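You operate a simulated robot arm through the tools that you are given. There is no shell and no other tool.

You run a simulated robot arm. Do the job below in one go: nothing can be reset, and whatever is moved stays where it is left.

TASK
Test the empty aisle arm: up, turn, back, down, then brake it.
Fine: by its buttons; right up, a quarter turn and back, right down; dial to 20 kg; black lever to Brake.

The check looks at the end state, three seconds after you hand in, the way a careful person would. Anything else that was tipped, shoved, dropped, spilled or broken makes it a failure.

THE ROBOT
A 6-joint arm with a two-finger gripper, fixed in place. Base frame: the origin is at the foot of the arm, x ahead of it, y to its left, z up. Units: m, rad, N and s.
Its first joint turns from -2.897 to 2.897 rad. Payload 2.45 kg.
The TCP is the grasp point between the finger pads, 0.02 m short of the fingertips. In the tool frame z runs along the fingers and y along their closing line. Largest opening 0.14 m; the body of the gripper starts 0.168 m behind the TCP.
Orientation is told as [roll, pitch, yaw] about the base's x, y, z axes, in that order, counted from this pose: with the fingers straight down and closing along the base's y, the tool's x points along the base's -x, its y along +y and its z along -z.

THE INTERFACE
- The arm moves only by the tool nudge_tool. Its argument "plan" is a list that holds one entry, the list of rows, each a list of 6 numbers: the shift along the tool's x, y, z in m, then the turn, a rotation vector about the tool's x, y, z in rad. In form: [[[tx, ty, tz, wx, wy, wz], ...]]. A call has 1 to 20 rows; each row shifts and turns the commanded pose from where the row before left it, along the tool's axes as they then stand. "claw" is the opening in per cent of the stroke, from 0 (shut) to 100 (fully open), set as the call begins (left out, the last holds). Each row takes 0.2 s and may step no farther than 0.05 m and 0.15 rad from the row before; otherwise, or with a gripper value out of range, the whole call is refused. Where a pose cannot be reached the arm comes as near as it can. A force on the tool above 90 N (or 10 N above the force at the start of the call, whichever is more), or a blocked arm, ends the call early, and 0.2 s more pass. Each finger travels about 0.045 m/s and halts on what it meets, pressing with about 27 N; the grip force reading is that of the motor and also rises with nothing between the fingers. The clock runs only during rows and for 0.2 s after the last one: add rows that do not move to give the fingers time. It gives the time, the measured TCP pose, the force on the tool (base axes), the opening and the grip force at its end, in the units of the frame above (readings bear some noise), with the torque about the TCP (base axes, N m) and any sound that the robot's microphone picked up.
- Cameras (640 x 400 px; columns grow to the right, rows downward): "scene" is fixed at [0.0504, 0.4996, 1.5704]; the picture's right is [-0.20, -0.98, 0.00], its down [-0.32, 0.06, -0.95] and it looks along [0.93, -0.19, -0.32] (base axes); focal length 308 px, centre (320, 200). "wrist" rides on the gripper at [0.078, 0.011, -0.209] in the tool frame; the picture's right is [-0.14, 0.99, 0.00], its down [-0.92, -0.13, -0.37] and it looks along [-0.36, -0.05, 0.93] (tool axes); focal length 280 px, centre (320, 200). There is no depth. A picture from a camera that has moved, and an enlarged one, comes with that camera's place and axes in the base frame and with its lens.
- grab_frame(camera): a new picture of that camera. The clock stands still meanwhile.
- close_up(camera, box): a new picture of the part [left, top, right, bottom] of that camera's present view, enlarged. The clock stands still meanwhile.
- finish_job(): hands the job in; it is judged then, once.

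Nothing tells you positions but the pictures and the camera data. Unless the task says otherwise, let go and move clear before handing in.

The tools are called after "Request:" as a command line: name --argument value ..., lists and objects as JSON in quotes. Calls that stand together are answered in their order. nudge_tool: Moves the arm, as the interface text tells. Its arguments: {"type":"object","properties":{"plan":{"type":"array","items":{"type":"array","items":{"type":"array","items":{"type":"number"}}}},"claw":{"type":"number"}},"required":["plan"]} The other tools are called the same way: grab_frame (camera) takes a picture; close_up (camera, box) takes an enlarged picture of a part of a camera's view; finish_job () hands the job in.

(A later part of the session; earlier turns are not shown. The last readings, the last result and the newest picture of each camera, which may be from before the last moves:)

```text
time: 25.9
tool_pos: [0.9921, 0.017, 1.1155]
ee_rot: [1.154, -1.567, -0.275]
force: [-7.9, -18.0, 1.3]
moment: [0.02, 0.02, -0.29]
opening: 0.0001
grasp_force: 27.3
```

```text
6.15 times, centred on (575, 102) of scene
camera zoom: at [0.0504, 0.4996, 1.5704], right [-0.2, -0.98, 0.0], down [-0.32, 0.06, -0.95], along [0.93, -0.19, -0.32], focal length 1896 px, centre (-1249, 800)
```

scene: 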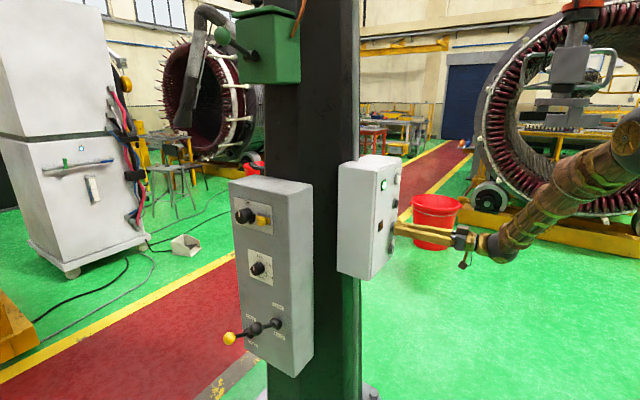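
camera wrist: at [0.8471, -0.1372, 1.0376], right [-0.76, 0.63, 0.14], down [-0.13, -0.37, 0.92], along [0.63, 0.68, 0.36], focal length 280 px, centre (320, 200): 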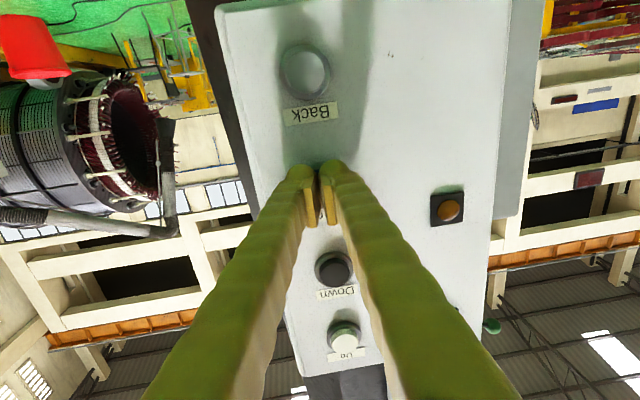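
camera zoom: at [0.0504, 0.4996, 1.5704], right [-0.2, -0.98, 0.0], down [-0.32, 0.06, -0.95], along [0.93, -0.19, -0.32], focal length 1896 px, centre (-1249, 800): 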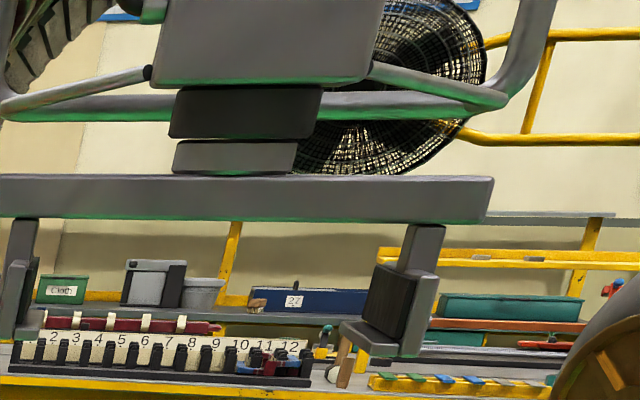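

Request:
nudge_tool --plan '[[[0, 0, 0, 0, 0, 0], [0, 0, 0, 0, 0, 0]]]'

Request:
close_up --camera "scene" --box '[530, 70, 620, 135]'

```text
time: 26.4
tool_pos: [0.9917, 0.0172, 1.1154]
ee_rot: [1.142, -1.566, -0.263]
force: [-7.6, -18.0, 0.1]
moment: [0.0, 0.02, -0.34]
opening: 0.0
grasp_force: 26.8
```

```text
6.15 times, centred on (575, 102) of scene
camera zoom: at [0.0504, 0.4996, 1.5704], right [-0.2, -0.98, 0.0], down [-0.32, 0.06, -0.95], along [0.93, -0.19, -0.32], focal length 1896 px, centre (-1249, 800)
```

zoom: 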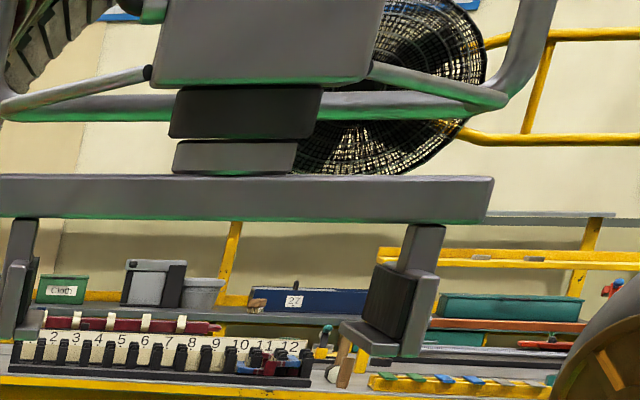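

The jaws have stopped turning: end of the quarter turn. I'll back off, go down 0.091 m to the Back button, and check alignment.

Request:
nudge_tool --plan '[[[0, 0, -0.04, 0, 0, 0], [0, 0, -0.04, 0, 0, 0], [0.046, 0, 0, 0, 0, 0], [0.046, 0, 0, 0, 0, 0], [0, 0, 0, 0, 0, 0]]]'

Request:
grab_frame --camera "wrist"

Request:
close_up --camera "scene" --box '[370, 160, 450, 260]'

Request:
close_up --camera "scene" --box '[530, 70, 620, 135]'

```text
time: 27.6
tool_pos: [0.9401, -0.0414, 1.0219]
ee_rot: [1.148, -1.567, -0.27]
force: [-0.1, 0.1, 0.0]
moment: [-0.01, -0.04, 0.01]
opening: 0.0
grasp_force: 26.7
```

```text
taken
camera wrist: at [0.7963, -0.1973, 0.9445], right [-0.76, 0.63, 0.14], down [-0.13, -0.37, 0.92], along [0.63, 0.68, 0.36], focal length 280 px, centre (320, 200)
```

wrist: 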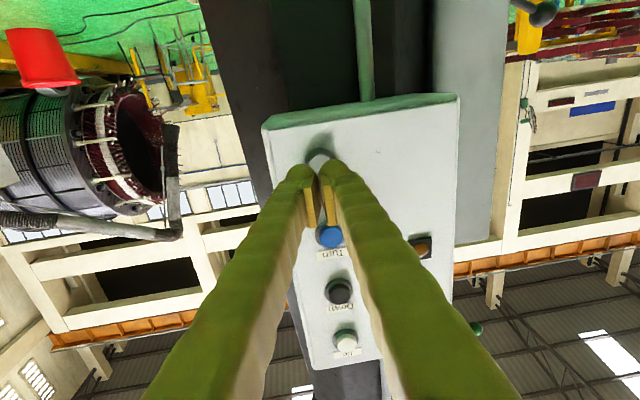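

```text
4.00 times, centred on (410, 210) of scene
camera zoom: at [0.0504, 0.4996, 1.5704], right [-0.2, -0.98, 0.0], down [-0.32, 0.06, -0.95], along [0.93, -0.19, -0.32], focal length 1232 px, centre (-40, 160)
```

zoom: 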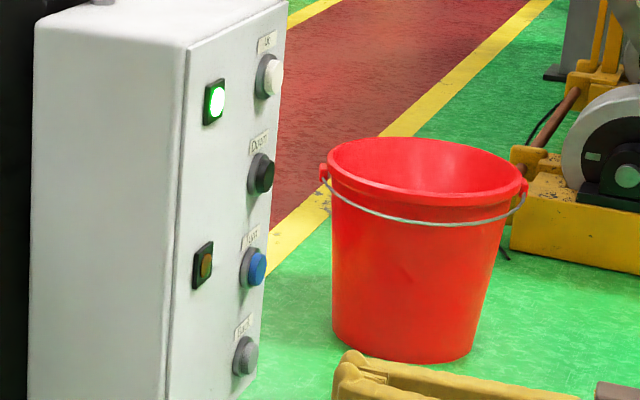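

```text
6.15 times, centred on (575, 102) of scene
camera zoom: at [0.0504, 0.4996, 1.5704], right [-0.2, -0.98, 0.0], down [-0.32, 0.06, -0.95], along [0.93, -0.19, -0.32], focal length 1896 px, centre (-1249, 800)
```

zoom: 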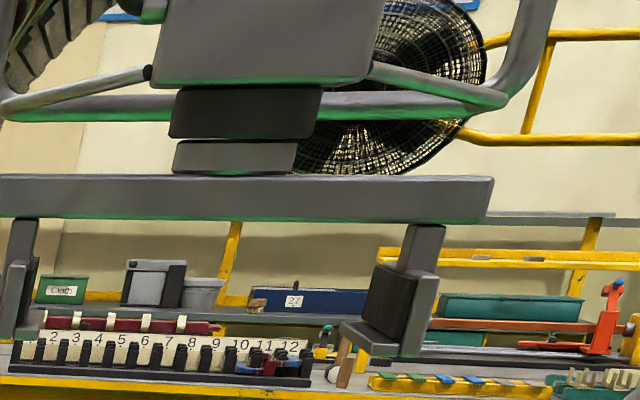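

Aligned with the grey Back button. Pressing it now and holding.

Request:
nudge_tool --plan '[[[0, 0, 0.04, 0, 0, 0], [0, 0, 0.03, 0, 0, 0], [0, 0, 0.004, 0, 0, 0], [0, 0, 0.004, 0, 0, 0], [0, 0, 0.002, 0, 0, 0]]]'

Request:
close_up --camera "scene" --box '[340, 180, 440, 280]'

```text
time: 28.9
tool_pos: [0.9916, 0.0168, 1.0231]
ee_rot: [1.089, -1.568, -0.213]
force: [-6.2, -13.5, -1.3]
moment: [0.02, 0.03, -0.23]
opening: 0.0
grasp_force: 27.1
heard: click
```

```text
4.00 times, centred on (390, 230) of scene
camera zoom: at [0.0504, 0.4996, 1.5704], right [-0.2, -0.98, 0.0], down [-0.32, 0.06, -0.95], along [0.93, -0.19, -0.32], focal length 1232 px, centre (40, 80)
```

zoom: 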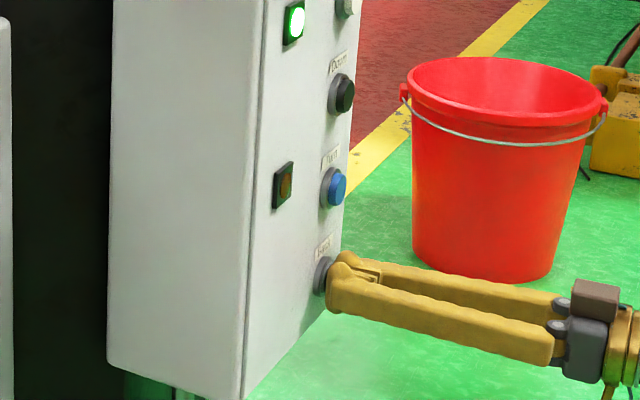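

Clicked. I hold it about 5 s (the turn took about 4.5 s) and check the jaws.

Request:
nudge_tool --plan '[[[0, 0, 0, 0, 0, 0], [0, 0, 0, 0, 0, 0], [0, 0, 0, 0, 0, 0], [0, 0, 0, 0, 0, 0], [0, 0, 0, 0, 0, 0], [0, 0, 0, 0, 0, 0], [0, 0, 0, 0, 0, 0], [0, 0, 0, 0, 0, 0], [0, 0, 0, 0, 0, 0], [0, 0, 0, 0, 0, 0], [0, 0, 0, 0, 0, 0], [0, 0, 0, 0, 0, 0], [0, 0, 0, 0, 0, 0], [0, 0, 0, 0, 0, 0], [0, 0, 0, 0, 0, 0], [0, 0, 0, 0, 0, 0]]]'

Request:
close_up --camera "scene" --box '[500, 0, 640, 140]'

```text
time: 32.2
tool_pos: [0.9908, 0.0182, 1.0244]
ee_rot: [1.124, -1.567, -0.246]
force: [-10.2, -9.8, -0.6]
moment: [0.03, 0.01, -0.13]
opening: 0.0002
grasp_force: 27.1
```

```text
2.86 times, centred on (570, 70) of scene
camera zoom: at [0.0504, 0.4996, 1.5704], right [-0.2, -0.98, 0.0], down [-0.32, 0.06, -0.95], along [0.93, -0.19, -0.32], focal length 880 px, centre (-394, 571)
```

zoom: 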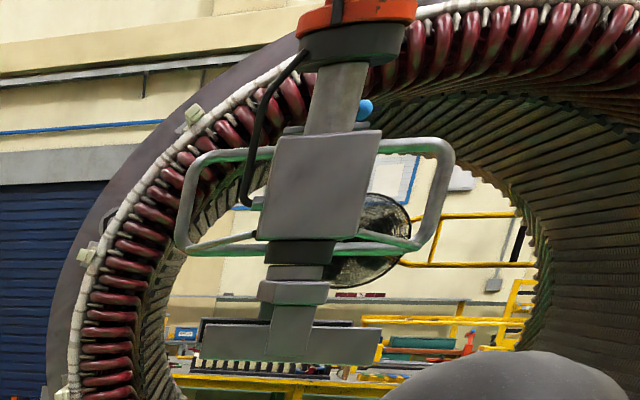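

Request:
nudge_tool --plan '[[[0, 0, 0, 0, 0, 0], [0, 0, 0, 0, 0, 0], [0, 0, 0, 0, 0, 0], [0, 0, 0, 0, 0, 0], [0, 0, 0, 0, 0, 0]]]'

Request:
close_up --camera "scene" --box '[530, 70, 620, 135]'

Request:
nudge_tool --plan '[[[0, 0, 0, 0, 0, 0], [0, 0, 0, 0, 0, 0], [0, 0, 0, 0, 0, 0], [0, 0, 0, 0, 0, 0], [0, 0, 0, 0, 0, 0]]]'

Request:
close_up --camera "scene" --box '[530, 70, 620, 135]'

```text
time: 33.5
tool_pos: [0.9903, 0.0184, 1.0245]
ee_rot: [1.128, -1.568, -0.25]
force: [-11.5, -9.7, -0.7]
moment: [0.01, -0.03, -0.07]
opening: 0.0
grasp_force: 26.8
```

```text
6.15 times, centred on (575, 102) of scene
camera zoom: at [0.0504, 0.4996, 1.5704], right [-0.2, -0.98, 0.0], down [-0.32, 0.06, -0.95], along [0.93, -0.19, -0.32], focal length 1896 px, centre (-1249, 800)
```

zoom: 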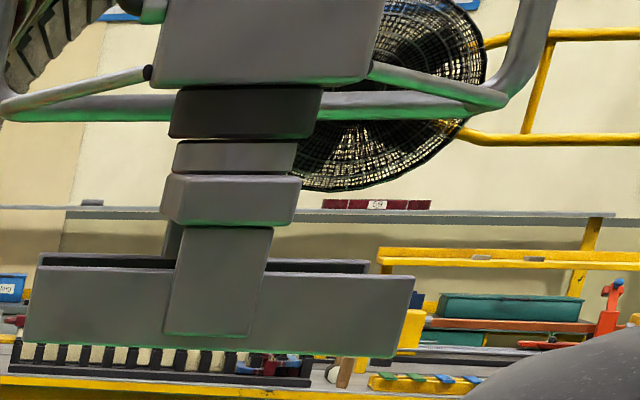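

```text
time: 34.6
tool_pos: [0.9905, 0.018, 1.0241]
ee_rot: [1.127, -1.568, -0.248]
force: [-11.3, -9.9, -0.3]
moment: [-0.01, -0.03, -0.13]
opening: 0.0
grasp_force: 27.0
```

```text
6.15 times, centred on (575, 102) of scene
camera zoom: at [0.0504, 0.4996, 1.5704], right [-0.2, -0.98, 0.0], down [-0.32, 0.06, -0.95], along [0.93, -0.19, -0.32], focal length 1896 px, centre (-1249, 800)
```

zoom: 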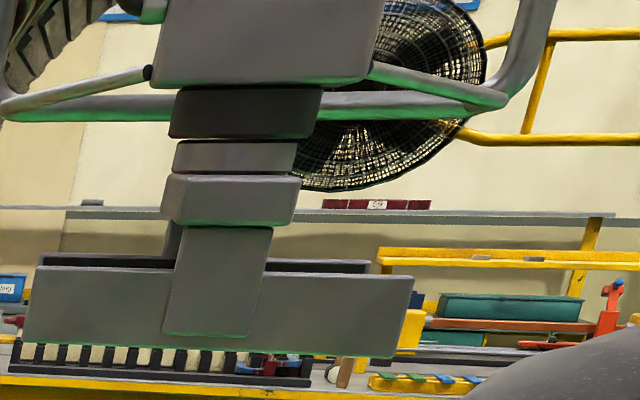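

The jaws are fully back (same span as before the turn). Next I back off and rise to the Down button (z ≈ 1.206).

Request:
nudge_tool --plan '[[[0, 0, -0.04, 0, 0, 0], [0, 0, -0.04, 0, 0, 0], [-0.046, 0, 0, 0, 0, 0], [-0.046, 0, 0, 0, 0, 0], [-0.046, 0, 0, 0, 0, 0], [-0.044, 0, 0, 0, 0, 0], [0, 0, 0, 0, 0, 0]]]'

Request:
grab_frame --camera "wrist"

Request:
grab_frame --camera "scene"

```text
time: 36.2
tool_pos: [0.9396, -0.0415, 1.2044]
ee_rot: [1.049, -1.566, -0.171]
force: [0.0, 0.5, -0.5]
moment: [-0.01, 0.0, -0.01]
opening: 0.0
grasp_force: 27.1
```

```text
taken
camera wrist: at [0.7963, -0.1963, 1.1265], right [-0.76, 0.63, 0.14], down [-0.13, -0.37, 0.92], along [0.63, 0.68, 0.36], focal length 280 px, centre (320, 200)
```

wrist: 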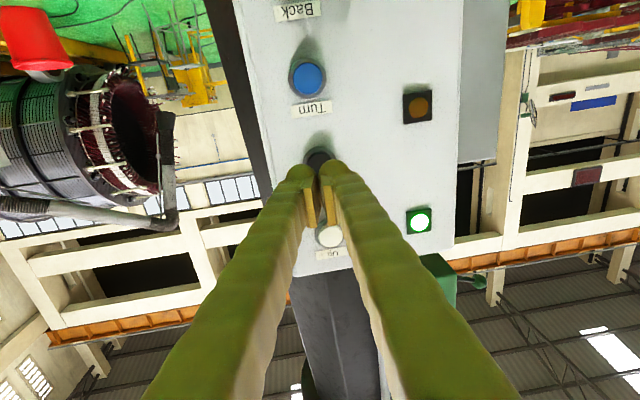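

```text
taken
```

scene: 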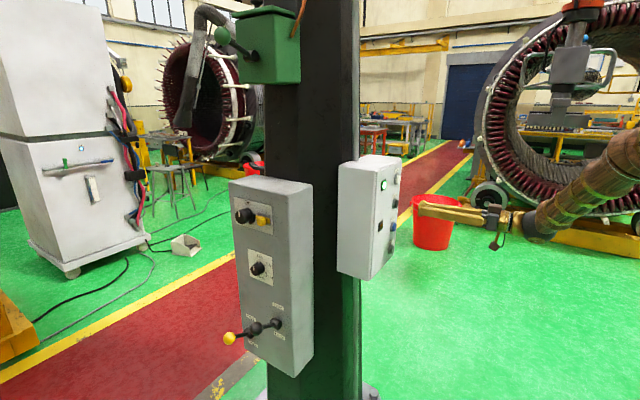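

Aligned with Down. Pressing and watching the head come down.

Request:
nudge_tool --plan '[[[0, 0, 0.04, 0, 0, 0], [0, 0, 0.03, 0, 0, 0], [0, 0, 0.004, 0, 0, 0], [0, 0, 0.004, 0, 0, 0], [0, 0, 0.002, 0, 0, 0], [0, 0, 0, 0, 0, 0], [0, 0, 0, 0, 0, 0], [0, 0, 0, 0, 0, 0], [0, 0, 0, 0, 0, 0], [0, 0, 0, 0, 0, 0], [0, 0, 0, 0, 0, 0], [0, 0, 0, 0, 0, 0], [0, 0, 0, 0, 0, 0]]]'

Request:
grab_frame --camera "scene"

```text
time: 39.0
tool_pos: [0.9924, 0.0182, 1.2052]
ee_rot: [1.271, -1.57, -0.394]
force: [-20.5, -27.8, 10.6]
moment: [0.11, -0.22, -0.4]
opening: 0.0
grasp_force: 26.8
heard: click
```

```text
taken
```

scene: 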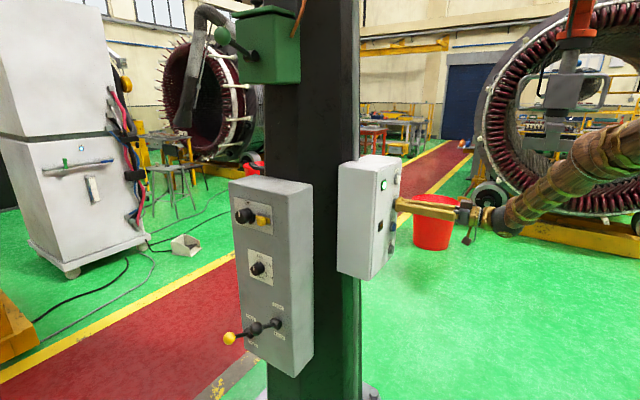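

It's descending. Holding on.

Request:
nudge_tool --plan '[[[0, 0, 0, 0, 0, 0], [0, 0, 0, 0, 0, 0], [0, 0, 0, 0, 0, 0], [0, 0, 0, 0, 0, 0], [0, 0, 0, 0, 0, 0], [0, 0, 0, 0, 0, 0], [0, 0, 0, 0, 0, 0], [0, 0, 0, 0, 0, 0], [0, 0, 0, 0, 0, 0], [0, 0, 0, 0, 0, 0]]]'

Request:
grab_frame --camera "scene"

Request:
nudge_tool --plan '[[[0, 0, 0, 0, 0, 0], [0, 0, 0, 0, 0, 0], [0, 0, 0, 0, 0, 0], [0, 0, 0, 0, 0, 0], [0, 0, 0, 0, 0, 0], [0, 0, 0, 0, 0, 0], [0, 0, 0, 0, 0, 0], [0, 0, 0, 0, 0, 0], [0, 0, 0, 0, 0, 0], [0, 0, 0, 0, 0, 0]]]'

Request:
grab_frame --camera "scene"

```text
time: 41.2
tool_pos: [0.9918, 0.0183, 1.2043]
ee_rot: [1.209, -1.567, -0.33]
force: [-22.8, -29.0, 7.1]
moment: [0.06, -0.15, -0.43]
opening: 0.0
grasp_force: 27.1
```

```text
taken
```

scene: 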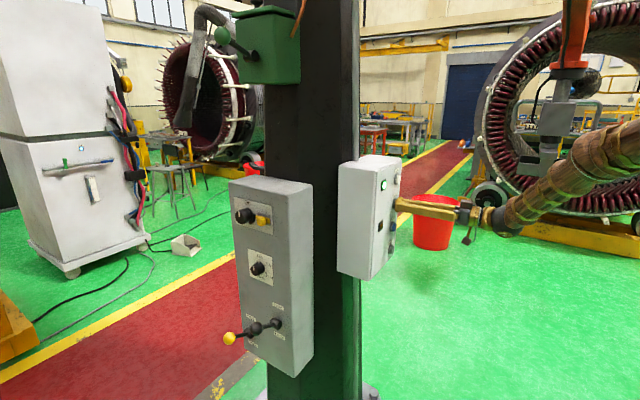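

```text
time: 43.5
tool_pos: [0.991, 0.0189, 1.2042]
ee_rot: [1.185, -1.567, -0.309]
force: [-26.7, -28.9, 3.0]
moment: [0.04, -0.03, -0.35]
opening: 0.0
grasp_force: 27.6
```

```text
taken
```

scene: 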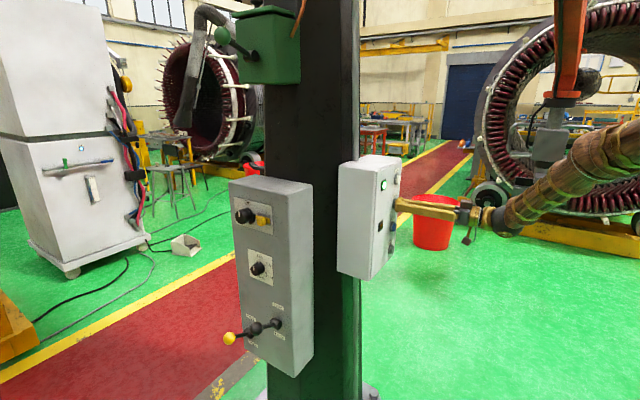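

Still going down. I keep holding and watching.

Request:
nudge_tool --plan '[[[0, 0, 0, 0, 0, 0], [0, 0, 0, 0, 0, 0], [0, 0, 0, 0, 0, 0], [0, 0, 0, 0, 0, 0], [0, 0, 0, 0, 0, 0], [0, 0, 0, 0, 0, 0], [0, 0, 0, 0, 0, 0], [0, 0, 0, 0, 0, 0], [0, 0, 0, 0, 0, 0], [0, 0, 0, 0, 0, 0]]]'

Request:
close_up --camera "scene" --box '[460, 0, 640, 270]'

Request:
nudge_tool --plan '[[[0, 0, 0, 0, 0, 0], [0, 0, 0, 0, 0, 0], [0, 0, 0, 0, 0, 0], [0, 0, 0, 0, 0, 0], [0, 0, 0, 0, 0, 0], [0, 0, 0, 0, 0, 0], [0, 0, 0, 0, 0, 0]]]'

Request:
close_up --camera "scene" --box '[460, 0, 640, 270]'

```text
time: 45.6
tool_pos: [0.9926, 0.0184, 1.2046]
ee_rot: [1.189, -1.566, -0.31]
force: [-28.2, -28.7, -1.0]
moment: [-0.01, 0.0, -0.31]
opening: 0.0001
grasp_force: 27.2
```

```text
1.48 times, centred on (550, 135) of scene
camera zoom: at [0.0504, 0.4996, 1.5704], right [-0.2, -0.98, 0.0], down [-0.32, 0.06, -0.95], along [0.93, -0.19, -0.32], focal length 456 px, centre (-21, 296)
```

zoom: 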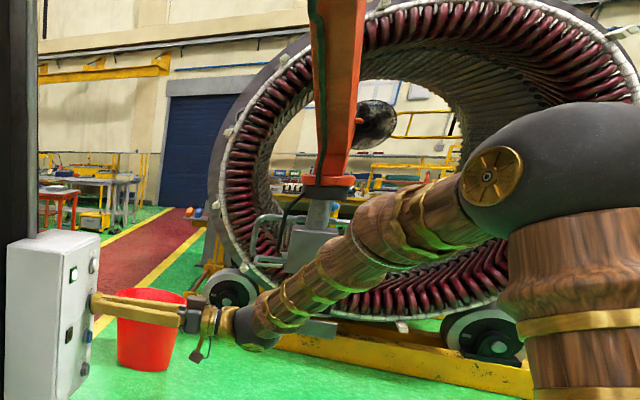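

```text
time: 47.2
tool_pos: [0.992, 0.0196, 1.2047]
ee_rot: [1.198, -1.566, -0.32]
force: [-29.8, -27.4, -2.5]
moment: [0.01, 0.02, -0.33]
opening: 0.0001
grasp_force: 26.8
```

```text
1.48 times, centred on (550, 135) of scene
camera zoom: at [0.0504, 0.4996, 1.5704], right [-0.2, -0.98, 0.0], down [-0.32, 0.06, -0.95], along [0.93, -0.19, -0.32], focal length 456 px, centre (-21, 296)
```

zoom: 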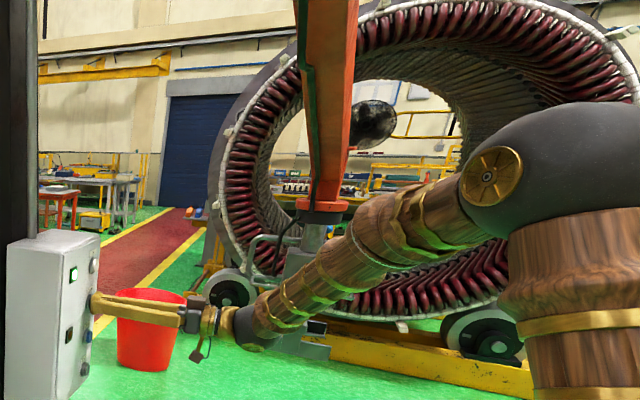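

Request:
nudge_tool --plan '[[[0, 0, 0, 0, 0, 0], [0, 0, 0, 0, 0, 0], [0, 0, 0, 0, 0, 0], [0, 0, 0, 0, 0, 0], [0, 0, 0, 0, 0, 0], [0, 0, 0, 0, 0, 0], [0, 0, 0, 0, 0, 0], [0, 0, 0, 0, 0, 0]]]'

Request:
close_up --camera "scene" --box '[460, 0, 640, 270]'

Request:
nudge_tool --plan '[[[0, 0, 0, 0, 0, 0], [0, 0, 0, 0, 0, 0], [0, 0, 0, 0, 0, 0], [0, 0, 0, 0, 0, 0], [0, 0, 0, 0, 0, 0], [0, 0, 0, 0, 0, 0], [0, 0, 0, 0, 0, 0], [0, 0, 0, 0, 0, 0]]]'

Request:
close_up --camera "scene" --box '[460, 0, 640, 270]'

```text
time: 49.0
tool_pos: [0.9914, 0.0201, 1.2045]
ee_rot: [1.205, -1.567, -0.326]
force: [-29.7, -27.8, -2.3]
moment: [-0.01, 0.03, -0.33]
opening: 0.0
grasp_force: 27.1
```

```text
1.48 times, centred on (550, 135) of scene
camera zoom: at [0.0504, 0.4996, 1.5704], right [-0.2, -0.98, 0.0], down [-0.32, 0.06, -0.95], along [0.93, -0.19, -0.32], focal length 456 px, centre (-21, 296)
```

zoom: 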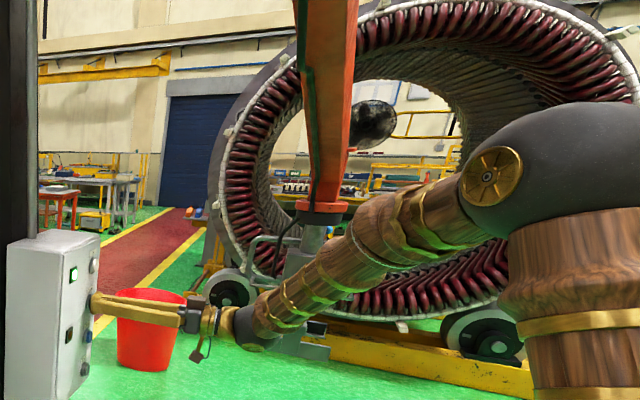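

```text
time: 50.9
tool_pos: [0.9921, 0.0182, 1.2051]
ee_rot: [1.211, -1.567, -0.333]
force: [-28.2, -27.8, -0.8]
moment: [-0.01, 0.02, -0.32]
opening: 0.0001
grasp_force: 26.8
```

```text
1.48 times, centred on (550, 135) of scene
camera zoom: at [0.0504, 0.4996, 1.5704], right [-0.2, -0.98, 0.0], down [-0.32, 0.06, -0.95], along [0.93, -0.19, -0.32], focal length 456 px, centre (-21, 296)
```

zoom: 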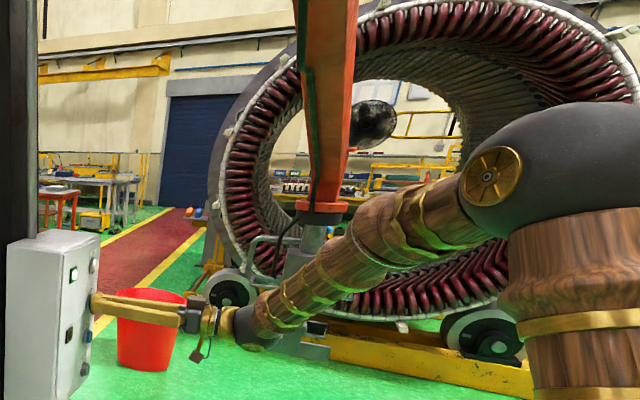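

The head is at its lower end stop (no change over the last 2 s). I'll back away from the box, raise, and turn the tool downwards to travel safely around to the grey panel.

Request:
nudge_tool --plan '[[[0, 0, -0.04, 0, 0, 0], [0, 0, -0.05, 0, 0, 0], [0, 0, -0.05, 0, 0, 0], [0, 0, -0.05, 0, 0, 0], [-0.02, 0, -0.045, 0, 0, 0], [-0.04, 0, -0.03, 0, 0, 0], [-0.045, 0, -0.02, 0, 0, 0], [-0.045, 0, 0, 0, 0, 0], [0, 0, 0, 0, 0, 0]]]'

Request:
grab_frame --camera "scene"

```text
time: 52.9
tool_pos: [0.8105, -0.2023, 1.3542]
ee_rot: [1.118, -1.566, -0.241]
force: [-0.4, 0.0, 0.0]
moment: [0.0, 0.03, -0.05]
opening: 0.0001
grasp_force: 27.1
```

```text
taken
```

scene: 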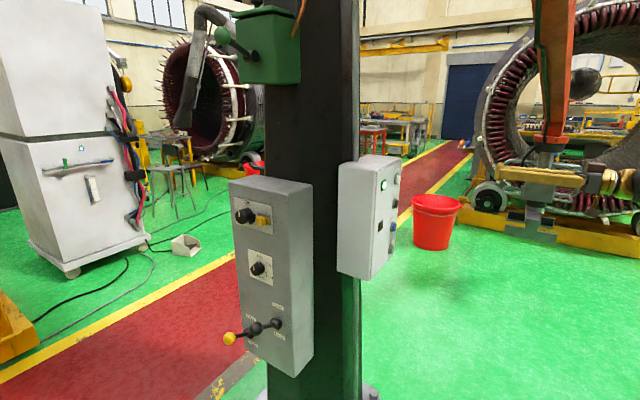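

Request:
nudge_tool --plan '[[[0, 0, 0, 0.0576, 0.1215, 0.0576], [0, 0, 0, 0.0576, 0.1215, 0.0576], [0, 0, 0, 0.0576, 0.1215, 0.0576], [0, 0, 0, 0.0576, 0.1215, 0.0576], [0, 0, 0, 0.0576, 0.1215, 0.0576], [0, 0, 0, 0.0576, 0.1215, 0.0576], [0, 0, 0, 0.0576, 0.1215, 0.0576], [0, 0, 0, 0.0576, 0.1215, 0.0576], [0, 0, 0, 0.0576, 0.1215, 0.0576], [0, 0, 0, 0.0576, 0.1215, 0.0576], [0, 0, 0, 0.0576, 0.1215, 0.0576], [0, 0, 0, 0.0576, 0.1215, 0.0576], [0, 0, 0, 0, 0, 0]]]'

Request:
grab_frame --camera "scene"

```text
time: 55.6
tool_pos: [0.8089, -0.1994, 1.3545]
ee_rot: [0.0, 0.005, -0.009]
force: [0.1, -0.5, 0.3]
moment: [-0.03, 0.01, -0.01]
opening: 0.0
grasp_force: 26.9
```

```text
taken
```

scene: 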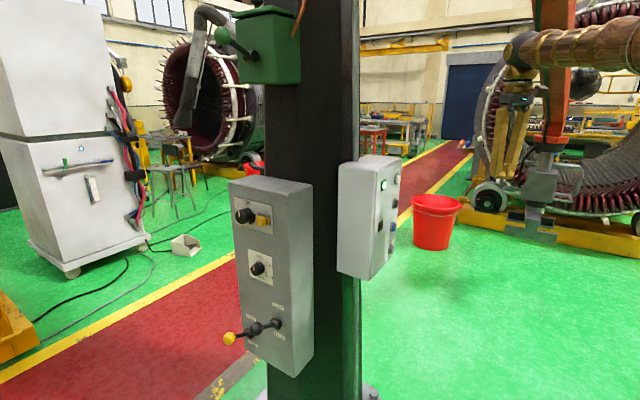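

Tool is vertical again with everything clear. Now traversing to the left side at x ≈ 0.6, staying well off the column.

Request:
nudge_tool --plan '[[[0.04, 0, 0, 0, 0, 0], [0.04, 0, 0, 0, 0, 0], [0.04, 0, 0, 0, 0, 0], [0.04, 0, 0, 0, 0, 0], [0.03, 0.03, 0, 0, 0, 0], [0, 0.05, 0, 0, 0, 0], [0, 0.05, 0, 0, 0, 0], [0, 0.05, 0, 0, 0, 0], [0, 0.05, 0, 0, 0, 0], [0, 0.05, 0, 0, 0, 0], [0, 0.05, 0, 0, 0, 0], [0, 0.05, 0, 0, 0, 0], [0, 0.05, 0, 0, 0, 0], [0, 0.05, 0, 0, 0, 0], [0, 0.05, 0, 0, 0, 0], [0, 0.05, 0, 0, 0, 0], [0, 0.05, 0, 0, 0, 0], [0, 0.05, 0, 0, 0, 0], [0, 0.05, 0, 0, 0, 0], [0, 0.05, 0, 0, 0, 0]]]'

Request:
grab_frame --camera "wrist"

Request:
grab_frame --camera "scene"

```text
time: 59.9
tool_pos: [0.6259, 0.5812, 1.3586]
ee_rot: [0.0, 0.002, -0.006]
force: [-0.3, -1.2, 0.2]
moment: [0.04, -0.04, -0.01]
opening: 0.0
grasp_force: 26.9
```

```text
taken
camera wrist: at [0.5468, 0.5914, 1.5674], right [0.14, 0.99, 0.0], down [0.92, -0.13, 0.37], along [0.36, -0.05, -0.93], focal length 280 px, centre (320, 200)
```

wrist: 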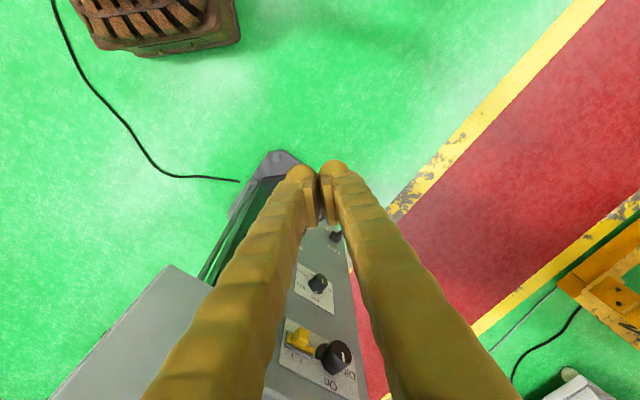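

```text
taken
```

scene: 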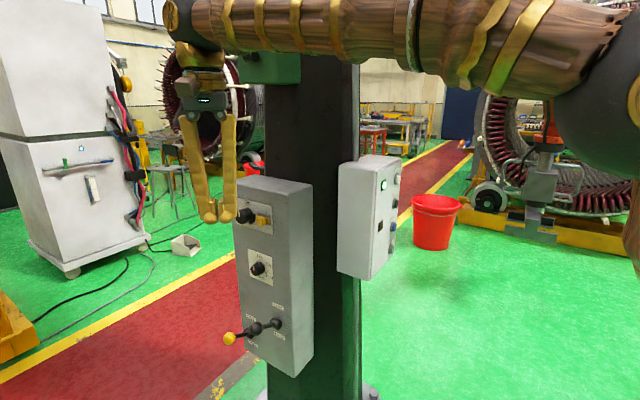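

Good view of the grey panel's dial from above. I'll zoom in to locate it and read the marks.

Request:
close_up --camera "wrist" --box '[270, 220, 390, 400]'

Request:
close_up --camera "wrist" --box '[295, 260, 340, 300]'

```text
2.22 times, centred on (330, 310) of wrist
camera zoom: at [0.5468, 0.5914, 1.5674], right [0.14, 0.99, 0.0], down [0.92, -0.13, 0.37], along [0.36, -0.05, -0.93], focal length 623 px, centre (298, -44)
```

zoom: 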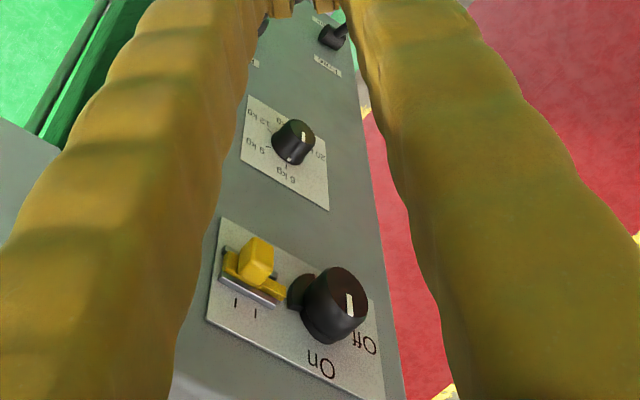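

```text
10.00 times, centred on (318, 280) of wrist
camera zoom: at [0.5468, 0.5914, 1.5674], right [0.14, 0.99, 0.0], down [0.92, -0.13, 0.37], along [0.36, -0.05, -0.93], focal length 2804 px, centre (345, -600)
```

zoom: 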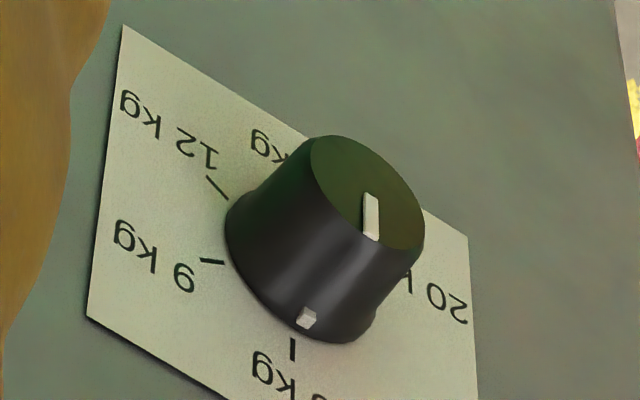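

Dial axis is about (0.968, 0.516, 1.03) on the panel with normal ≈ (-0.71, 0.70, 0); pointer is at 6 kg and 20 kg lies 240° clockwise (60° steps). I'll lower, move out left and tilt the tool to face the panel.

Request:
nudge_tool --plan '[[[-0.007, 0.02, 0.045, 0, 0, 0], [-0.007, 0.02, 0.045, 0, 0, 0], [-0.007, 0.02, 0.045, 0, 0, 0], [-0.007, 0.02, 0.045, 0, 0, 0], [-0.006, 0.02, 0.02, 0, 0, 0], [0, 0, 0, 0.0497, -0.1239, 0.0497], [0, 0, 0, 0.0497, -0.1239, 0.0497], [0, 0, 0, 0.0497, -0.1239, 0.0497], [0, 0, 0, 0.0497, -0.1239, 0.0497], [0, 0, 0, 0.0497, -0.1239, 0.0497], [0, 0, 0, 0.0497, -0.1239, 0.0497], [0, 0, 0, 0.0497, -0.1239, 0.0497], [0, 0, 0, 0.0497, -0.1239, 0.0497], [0, 0, 0, 0.0497, -0.1239, 0.0497], [0, 0, 0, 0.0497, -0.1239, 0.0497], [0, 0, 0, 0.0497, -0.1239, 0.0497], [0, 0, 0, 0.0497, -0.1239, 0.0497]]]'

Request:
grab_frame --camera "wrist"

Request:
grab_frame --camera "scene"

```text
time: 63.5
tool_pos: [0.6599, 0.6798, 1.1583]
ee_rot: [0.959, -1.569, -1.73]
force: [-0.4, -1.2, -0.1]
moment: [0.05, 0.08, 0.02]
opening: 0.0
grasp_force: 27.3
```

```text
taken
camera wrist: at [0.5163, 0.8342, 1.0797], right [0.69, 0.71, 0.14], down [-0.35, 0.16, 0.92], along [0.63, -0.68, 0.36], focal length 280 px, centre (320, 200)
```

wrist: 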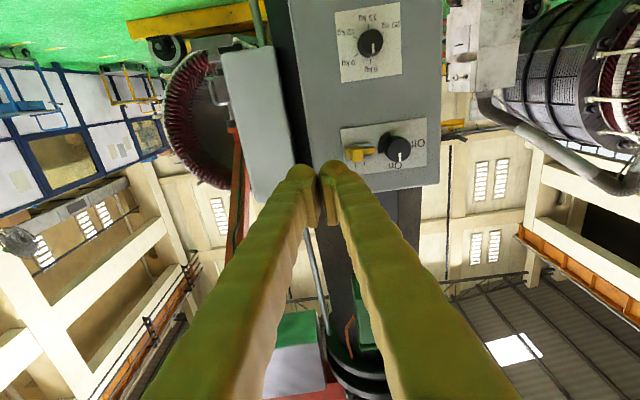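

```text
taken
```

scene: 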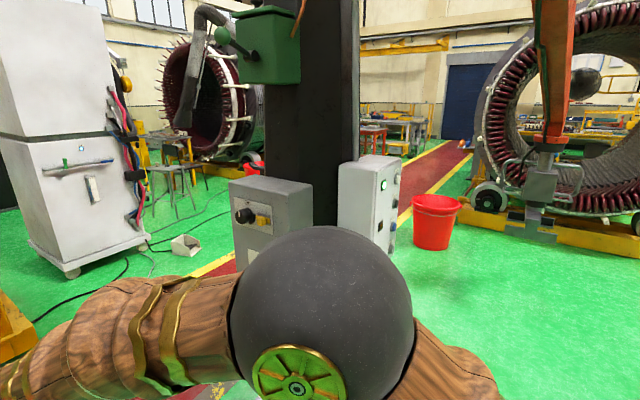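

Reached, facing the panel squarely. Zooming in on the dial and knob.

Request:
close_up --camera "wrist" --box '[325, 0, 415, 85]'

Request:
close_up --camera "wrist" --box '[330, 110, 440, 190]'

```text
4.71 times, centred on (370, 42) of wrist
camera zoom: at [0.5163, 0.8342, 1.0797], right [0.69, 0.71, 0.14], down [-0.35, 0.16, 0.92], along [0.63, -0.68, 0.36], focal length 1320 px, centre (85, 941)
```

zoom: 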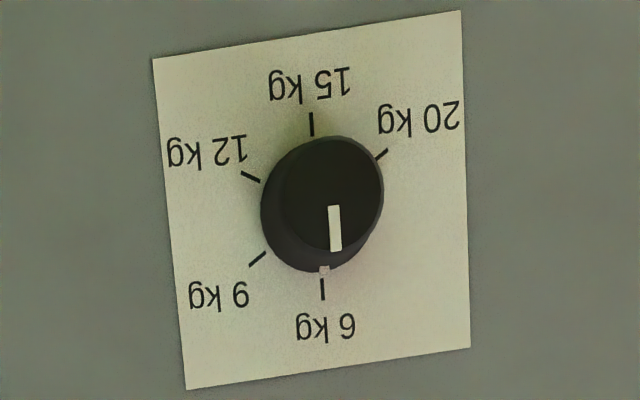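

```text
5.00 times, centred on (385, 150) of wrist
camera zoom: at [0.5163, 0.8342, 1.0797], right [0.69, 0.71, 0.14], down [-0.35, 0.16, 0.92], along [0.63, -0.68, 0.36], focal length 1402 px, centre (-5, 450)
```

zoom: 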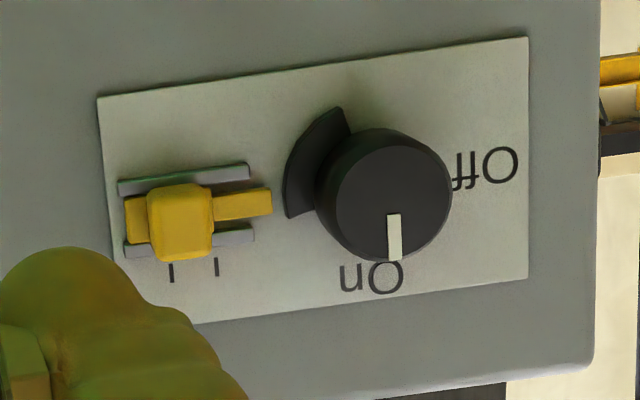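

Dial reads 6 kg with 60° spacing, so 20 kg is 240° clockwise; power knob is On. I'll move to a standoff in front of the dial with the fingers half open and re-check.

Request:
nudge_tool --plan '[[[0.034, 0.025, 0.025, 0, 0, 0], [0.034, 0.025, 0.025, 0, 0, 0], [0.034, 0.025, 0.025, 0, 0, 0], [0.034, 0.0265, 0.025, 0, 0, 0], [0, 0, 0.04, 0, 0, 0], [0, 0, 0.04, 0, 0, 0], [0, 0, 0, 0, 0, 0], [0, 0, 0, 0, 0, 0]]]' --claw 50

Request:
grab_frame --camera "wrist"

Request:
grab_frame --camera "scene"

```text
time: 65.2
tool_pos: [0.861, 0.6294, 1.0161]
ee_rot: [-0.547, -1.568, -0.224]
force: [-0.7, 0.4, -0.7]
moment: [0.01, 0.02, -0.01]
opening: 0.07
grasp_force: 0.1
```

```text
taken
camera wrist: at [0.7162, 0.7816, 0.9389], right [0.69, 0.71, 0.14], down [-0.35, 0.16, 0.92], along [0.63, -0.68, 0.36], focal length 280 px, centre (320, 200)
```

wrist: 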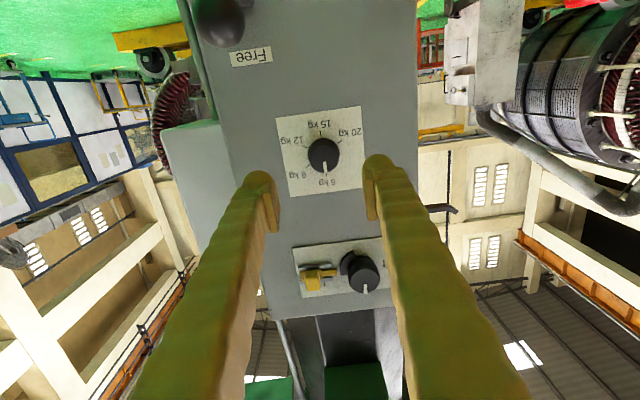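

```text
taken
```

scene: 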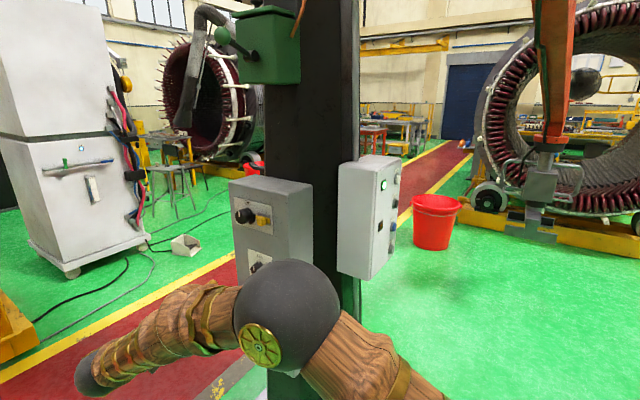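

Request:
close_up --camera "wrist" --box '[265, 95, 375, 205]'

Request:
close_up --camera "wrist" --box '[180, 0, 300, 80]'

```text
3.64 times, centred on (320, 150) of wrist
camera zoom: at [0.7162, 0.7816, 0.9389], right [0.69, 0.71, 0.14], down [-0.35, 0.16, 0.92], along [0.63, -0.68, 0.36], focal length 1020 px, centre (320, 382)
```

zoom: 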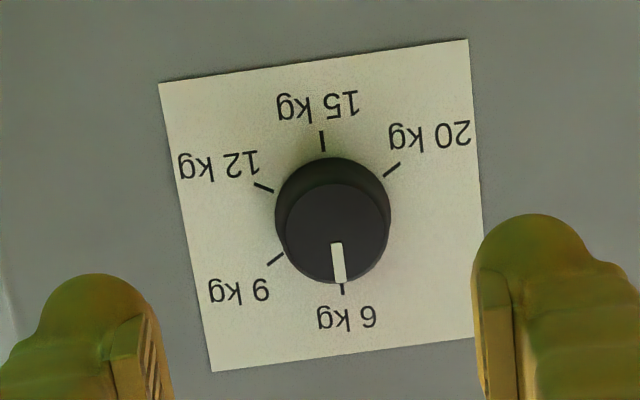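

```text
5.00 times, centred on (240, 40) of wrist
camera zoom: at [0.7162, 0.7816, 0.9389], right [0.69, 0.71, 0.14], down [-0.35, 0.16, 0.92], along [0.63, -0.68, 0.36], focal length 1402 px, centre (720, 1000)
```

zoom: 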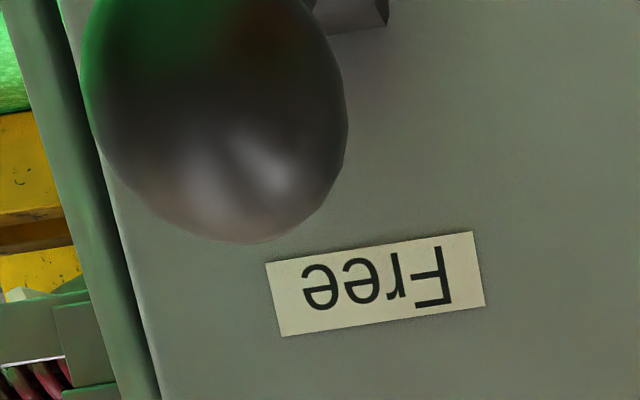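

Dial located consistently at (0.9745, 0.5228, 1.0175), tool nearly on axis. I'll correct 4 mm sideways, pre-rotate −60°, and advance so the tips stop about 5 mm off the panel.

Request:
nudge_tool --plan '[[[-0.0005, 0.004, 0, 0, 0, 0], [0, 0, 0, 0, 0, -0.1496], [0, 0, 0, 0, 0, -0.1496], [0, 0, 0, 0, 0, -0.1496], [0, 0, 0, 0, 0, -0.1496], [0, 0, 0, 0, 0, -0.1496], [0, 0, 0, 0, 0, -0.1496], [0, 0, 0, 0, 0, -0.1496], [0, 0, 0.04, 0, 0, 0], [0, 0, 0.03, 0, 0, 0], [0, 0, 0, 0, 0, 0]]]'

Request:
grab_frame --camera "wrist"

```text
time: 67.7
tool_pos: [0.9135, 0.583, 1.0205]
ee_rot: [-1.567, -0.52, 0.799]
force: [0.3, 0.7, 0.1]
moment: [-0.02, -0.02, 0.01]
opening: 0.0702
grasp_force: 0.1
```

```text
taken
camera wrist: at [0.7185, 0.6831, 0.9727], right [0.43, 0.44, -0.79], down [0.25, 0.78, 0.57], along [0.87, -0.44, 0.22], focal length 280 px, centre (320, 200)
```

wrist: 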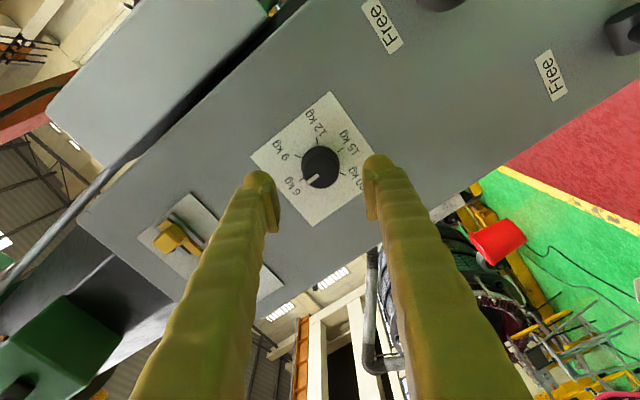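

Request:
close_up --camera "wrist" --box '[240, 90, 400, 240]'

```text
2.67 times, centred on (320, 165) of wrist
camera zoom: at [0.7185, 0.6831, 0.9727], right [0.43, 0.44, -0.79], down [0.25, 0.78, 0.57], along [0.87, -0.44, 0.22], focal length 748 px, centre (320, 293)
```

zoom: 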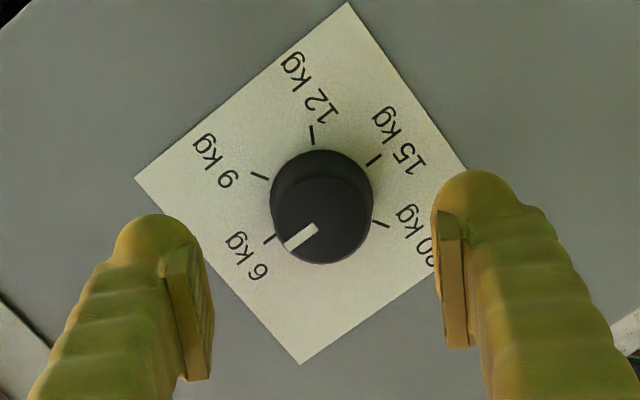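

Well centred on the knob. Advancing the remaining ~57 mm, then closing on it.

Request:
nudge_tool --plan '[[[0.001, 0, 0.03, 0, 0, 0], [0, 0, 0.02, 0, 0, 0], [0, 0, 0.007, 0, 0, 0], [0, 0, 0, 0, 0, 0]]]'

Request:
grab_frame --camera "wrist"

Request:
grab_frame --camera "scene"

```text
time: 68.7
tool_pos: [0.953, 0.5413, 1.0224]
ee_rot: [-1.567, -0.522, 0.799]
force: [0.3, 0.4, 0.0]
moment: [0.02, 0.03, -0.02]
opening: 0.0698
grasp_force: 0.1
```

```text
taken
camera wrist: at [0.7573, 0.6422, 0.9738], right [0.43, 0.44, -0.79], down [0.25, 0.78, 0.57], along [0.87, -0.44, 0.22], focal length 280 px, centre (320, 200)
```

wrist: 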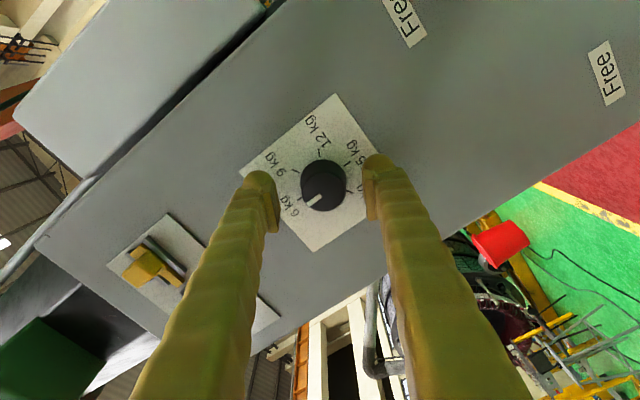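

```text
taken
```

scene: 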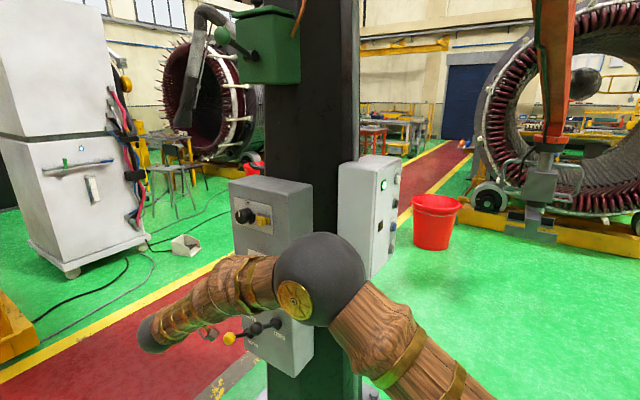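

Request:
close_up --camera "wrist" --box '[240, 90, 400, 240]'

```text
2.67 times, centred on (320, 165) of wrist
camera zoom: at [0.7573, 0.6422, 0.9738], right [0.43, 0.44, -0.79], down [0.25, 0.78, 0.57], along [0.87, -0.44, 0.22], focal length 748 px, centre (320, 293)
```

zoom: 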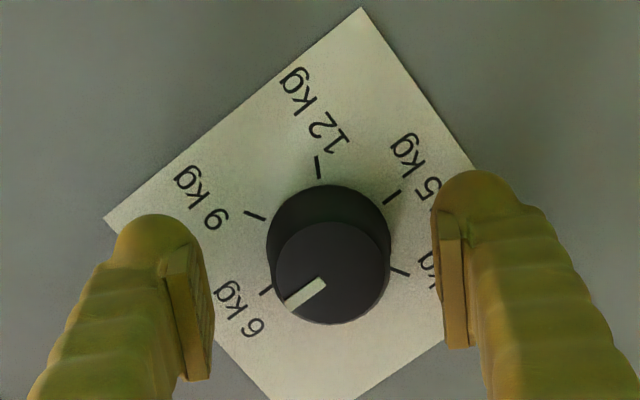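

Small centring correction (2 mm), then close on the knob.

Request:
nudge_tool --plan '[[[0.0015, 0.002, 0.003, 0, 0, 0], [0, 0, 0, 0, 0, 0]]]'

Request:
nudge_tool --plan '[[[0, 0, 0, 0, 0, 0], [0, 0, 0, 0, 0, 0], [0, 0, 0, 0, 0, 0], [0, 0, 0, 0, 0, 0], [0, 0, 0, 0, 0, 0]]]' --claw 0

Request:
close_up --camera "wrist" --box '[240, 90, 400, 240]'

```text
time: 69.2
tool_pos: [0.9534, 0.5404, 1.0175]
ee_rot: [-1.569, -0.522, 0.797]
force: [0.6, 0.2, -0.2]
moment: [0.01, -0.01, -0.03]
opening: 0.0703
grasp_force: 0.1
```

```text
time: 70.5
tool_pos: [0.9532, 0.5403, 1.0181]
ee_rot: [-1.567, -0.521, 0.799]
force: [2.8, 1.6, -1.2]
moment: [-0.02, 0.02, 0.06]
opening: 0.0385
grasp_force: 45.4
```

```text
2.67 times, centred on (320, 165) of wrist
camera zoom: at [0.7589, 0.641, 0.9705], right [0.43, 0.44, -0.79], down [0.25, 0.78, 0.57], along [0.87, -0.44, 0.22], focal length 748 px, centre (320, 293)
```

zoom: 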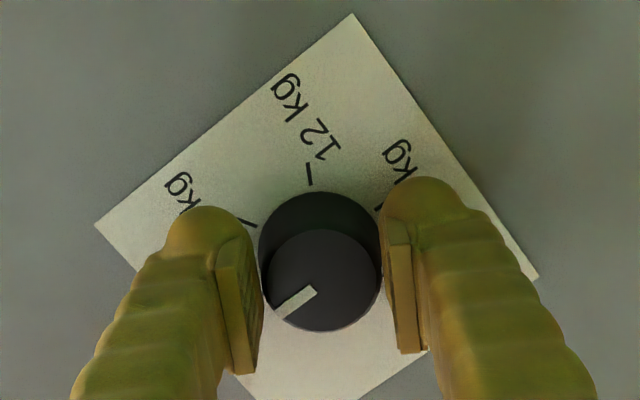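

Gripped (0.0385 m) with low side force. Turning clockwise 60° first to verify it follows.

Request:
nudge_tool --plan '[[[0, 0, 0, 0, 0, 0.1496], [0, 0, 0, 0, 0, 0.1496], [0, 0, 0, 0, 0, 0.1496], [0, 0, 0, 0, 0, 0.1496], [0, 0, 0, 0, 0, 0.1496], [0, 0, 0, 0, 0, 0.1496], [0, 0, 0, 0, 0, 0.1496], [0, 0, 0, 0, 0, 0]]]'

Request:
close_up --camera "wrist" --box '[240, 90, 400, 240]'

```text
time: 72.2
tool_pos: [0.9556, 0.5422, 1.0176]
ee_rot: [0.265, -1.569, -1.034]
force: [26.4, 55.6, -3.4]
moment: [-0.05, 0.18, 0.86]
opening: 0.0381
grasp_force: 44.7
```

```text
2.67 times, centred on (320, 165) of wrist
camera zoom: at [0.8114, 0.6946, 0.9396], right [0.69, 0.71, 0.14], down [-0.35, 0.16, 0.92], along [0.63, -0.68, 0.36], focal length 748 px, centre (320, 293)
```

zoom: 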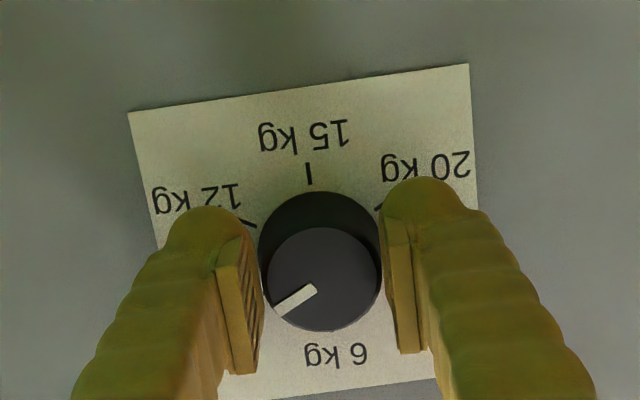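

The dial follows (now at 9 kg), but there's a sideways load of ~60 N because I'm ~3 mm off axis. I'll shift 3 mm toward the load to relieve it, then continue.

Request:
nudge_tool --plan '[[[0, 0.0015, 0, 0, 0, 0], [0, 0.0015, 0, 0, 0, 0], [0, 0, 0, 0, 0, 0]]]'

```text
time: 73.0
tool_pos: [0.957, 0.542, 1.0173]
ee_rot: [-0.742, -1.567, -0.031]
force: [-16.2, 26.2, -3.9]
moment: [-0.09, 0.01, 0.03]
opening: 0.038
grasp_force: 45.4
```

Request:
nudge_tool --plan '[[[0, 0.0004, -0.0015, 0, 0, 0], [0, 0, 0, 0, 0, 0.1496], [0, 0, 0, 0, 0, 0.1496], [0, 0, 0, 0, 0, 0.1496], [0, 0, 0, 0, 0, 0.1496], [0, 0, 0, 0, 0, 0]]]'

Request:
close_up --camera "wrist" --box '[240, 90, 400, 240]'

```text
time: 74.5
tool_pos: [0.9574, 0.5433, 1.0169]
ee_rot: [1.568, -0.97, -2.338]
force: [27.2, 1.9, 17.6]
moment: [-0.13, -0.04, 0.12]
opening: 0.038
grasp_force: 45.0
```

```text
2.67 times, centred on (320, 165) of wrist
camera zoom: at [0.8426, 0.7262, 0.9597], right [0.52, 0.53, 0.67], down [-0.7, -0.19, 0.69], along [0.49, -0.83, 0.27], focal length 748 px, centre (320, 293)
```

zoom: 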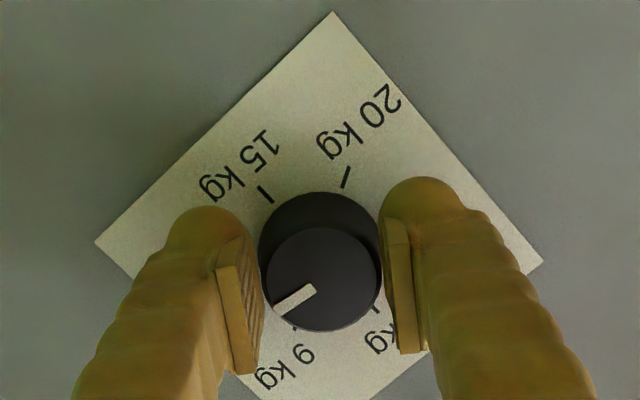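

Force is modest. Finishing this 120° stroke to 12 kg.

Request:
nudge_tool --plan '[[[0, 0, 0, 0, 0, 0.1496], [0, 0, 0, 0, 0, 0.1496], [0, 0, 0, 0, 0, 0.1496], [0, 0, 0, 0, 0, 0]]]'

Request:
close_up --camera "wrist" --box '[240, 90, 400, 240]'

```text
time: 75.0
tool_pos: [0.964, 0.5497, 1.0108]
ee_rot: [1.546, -0.793, -2.341]
force: [19.6, -21.2, -29.0]
moment: [0.56, 0.17, 0.52]
opening: 0.038
grasp_force: 44.5
out of reach, approached as far as the arm can: row 2
stopped in row 2: the force on the tool passed its limit at 95 N (the readings are from after the stop); the commanded pose is now the measured one
```

```text
2.67 times, centred on (320, 165) of wrist
camera zoom: at [0.8577, 0.7412, 0.9663], right [0.44, 0.42, 0.79], down [-0.78, -0.27, 0.57], along [0.45, -0.87, 0.21], focal length 748 px, centre (320, 293)
```

zoom: 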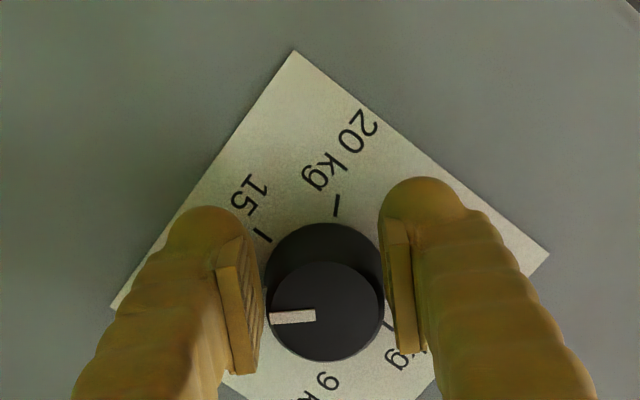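

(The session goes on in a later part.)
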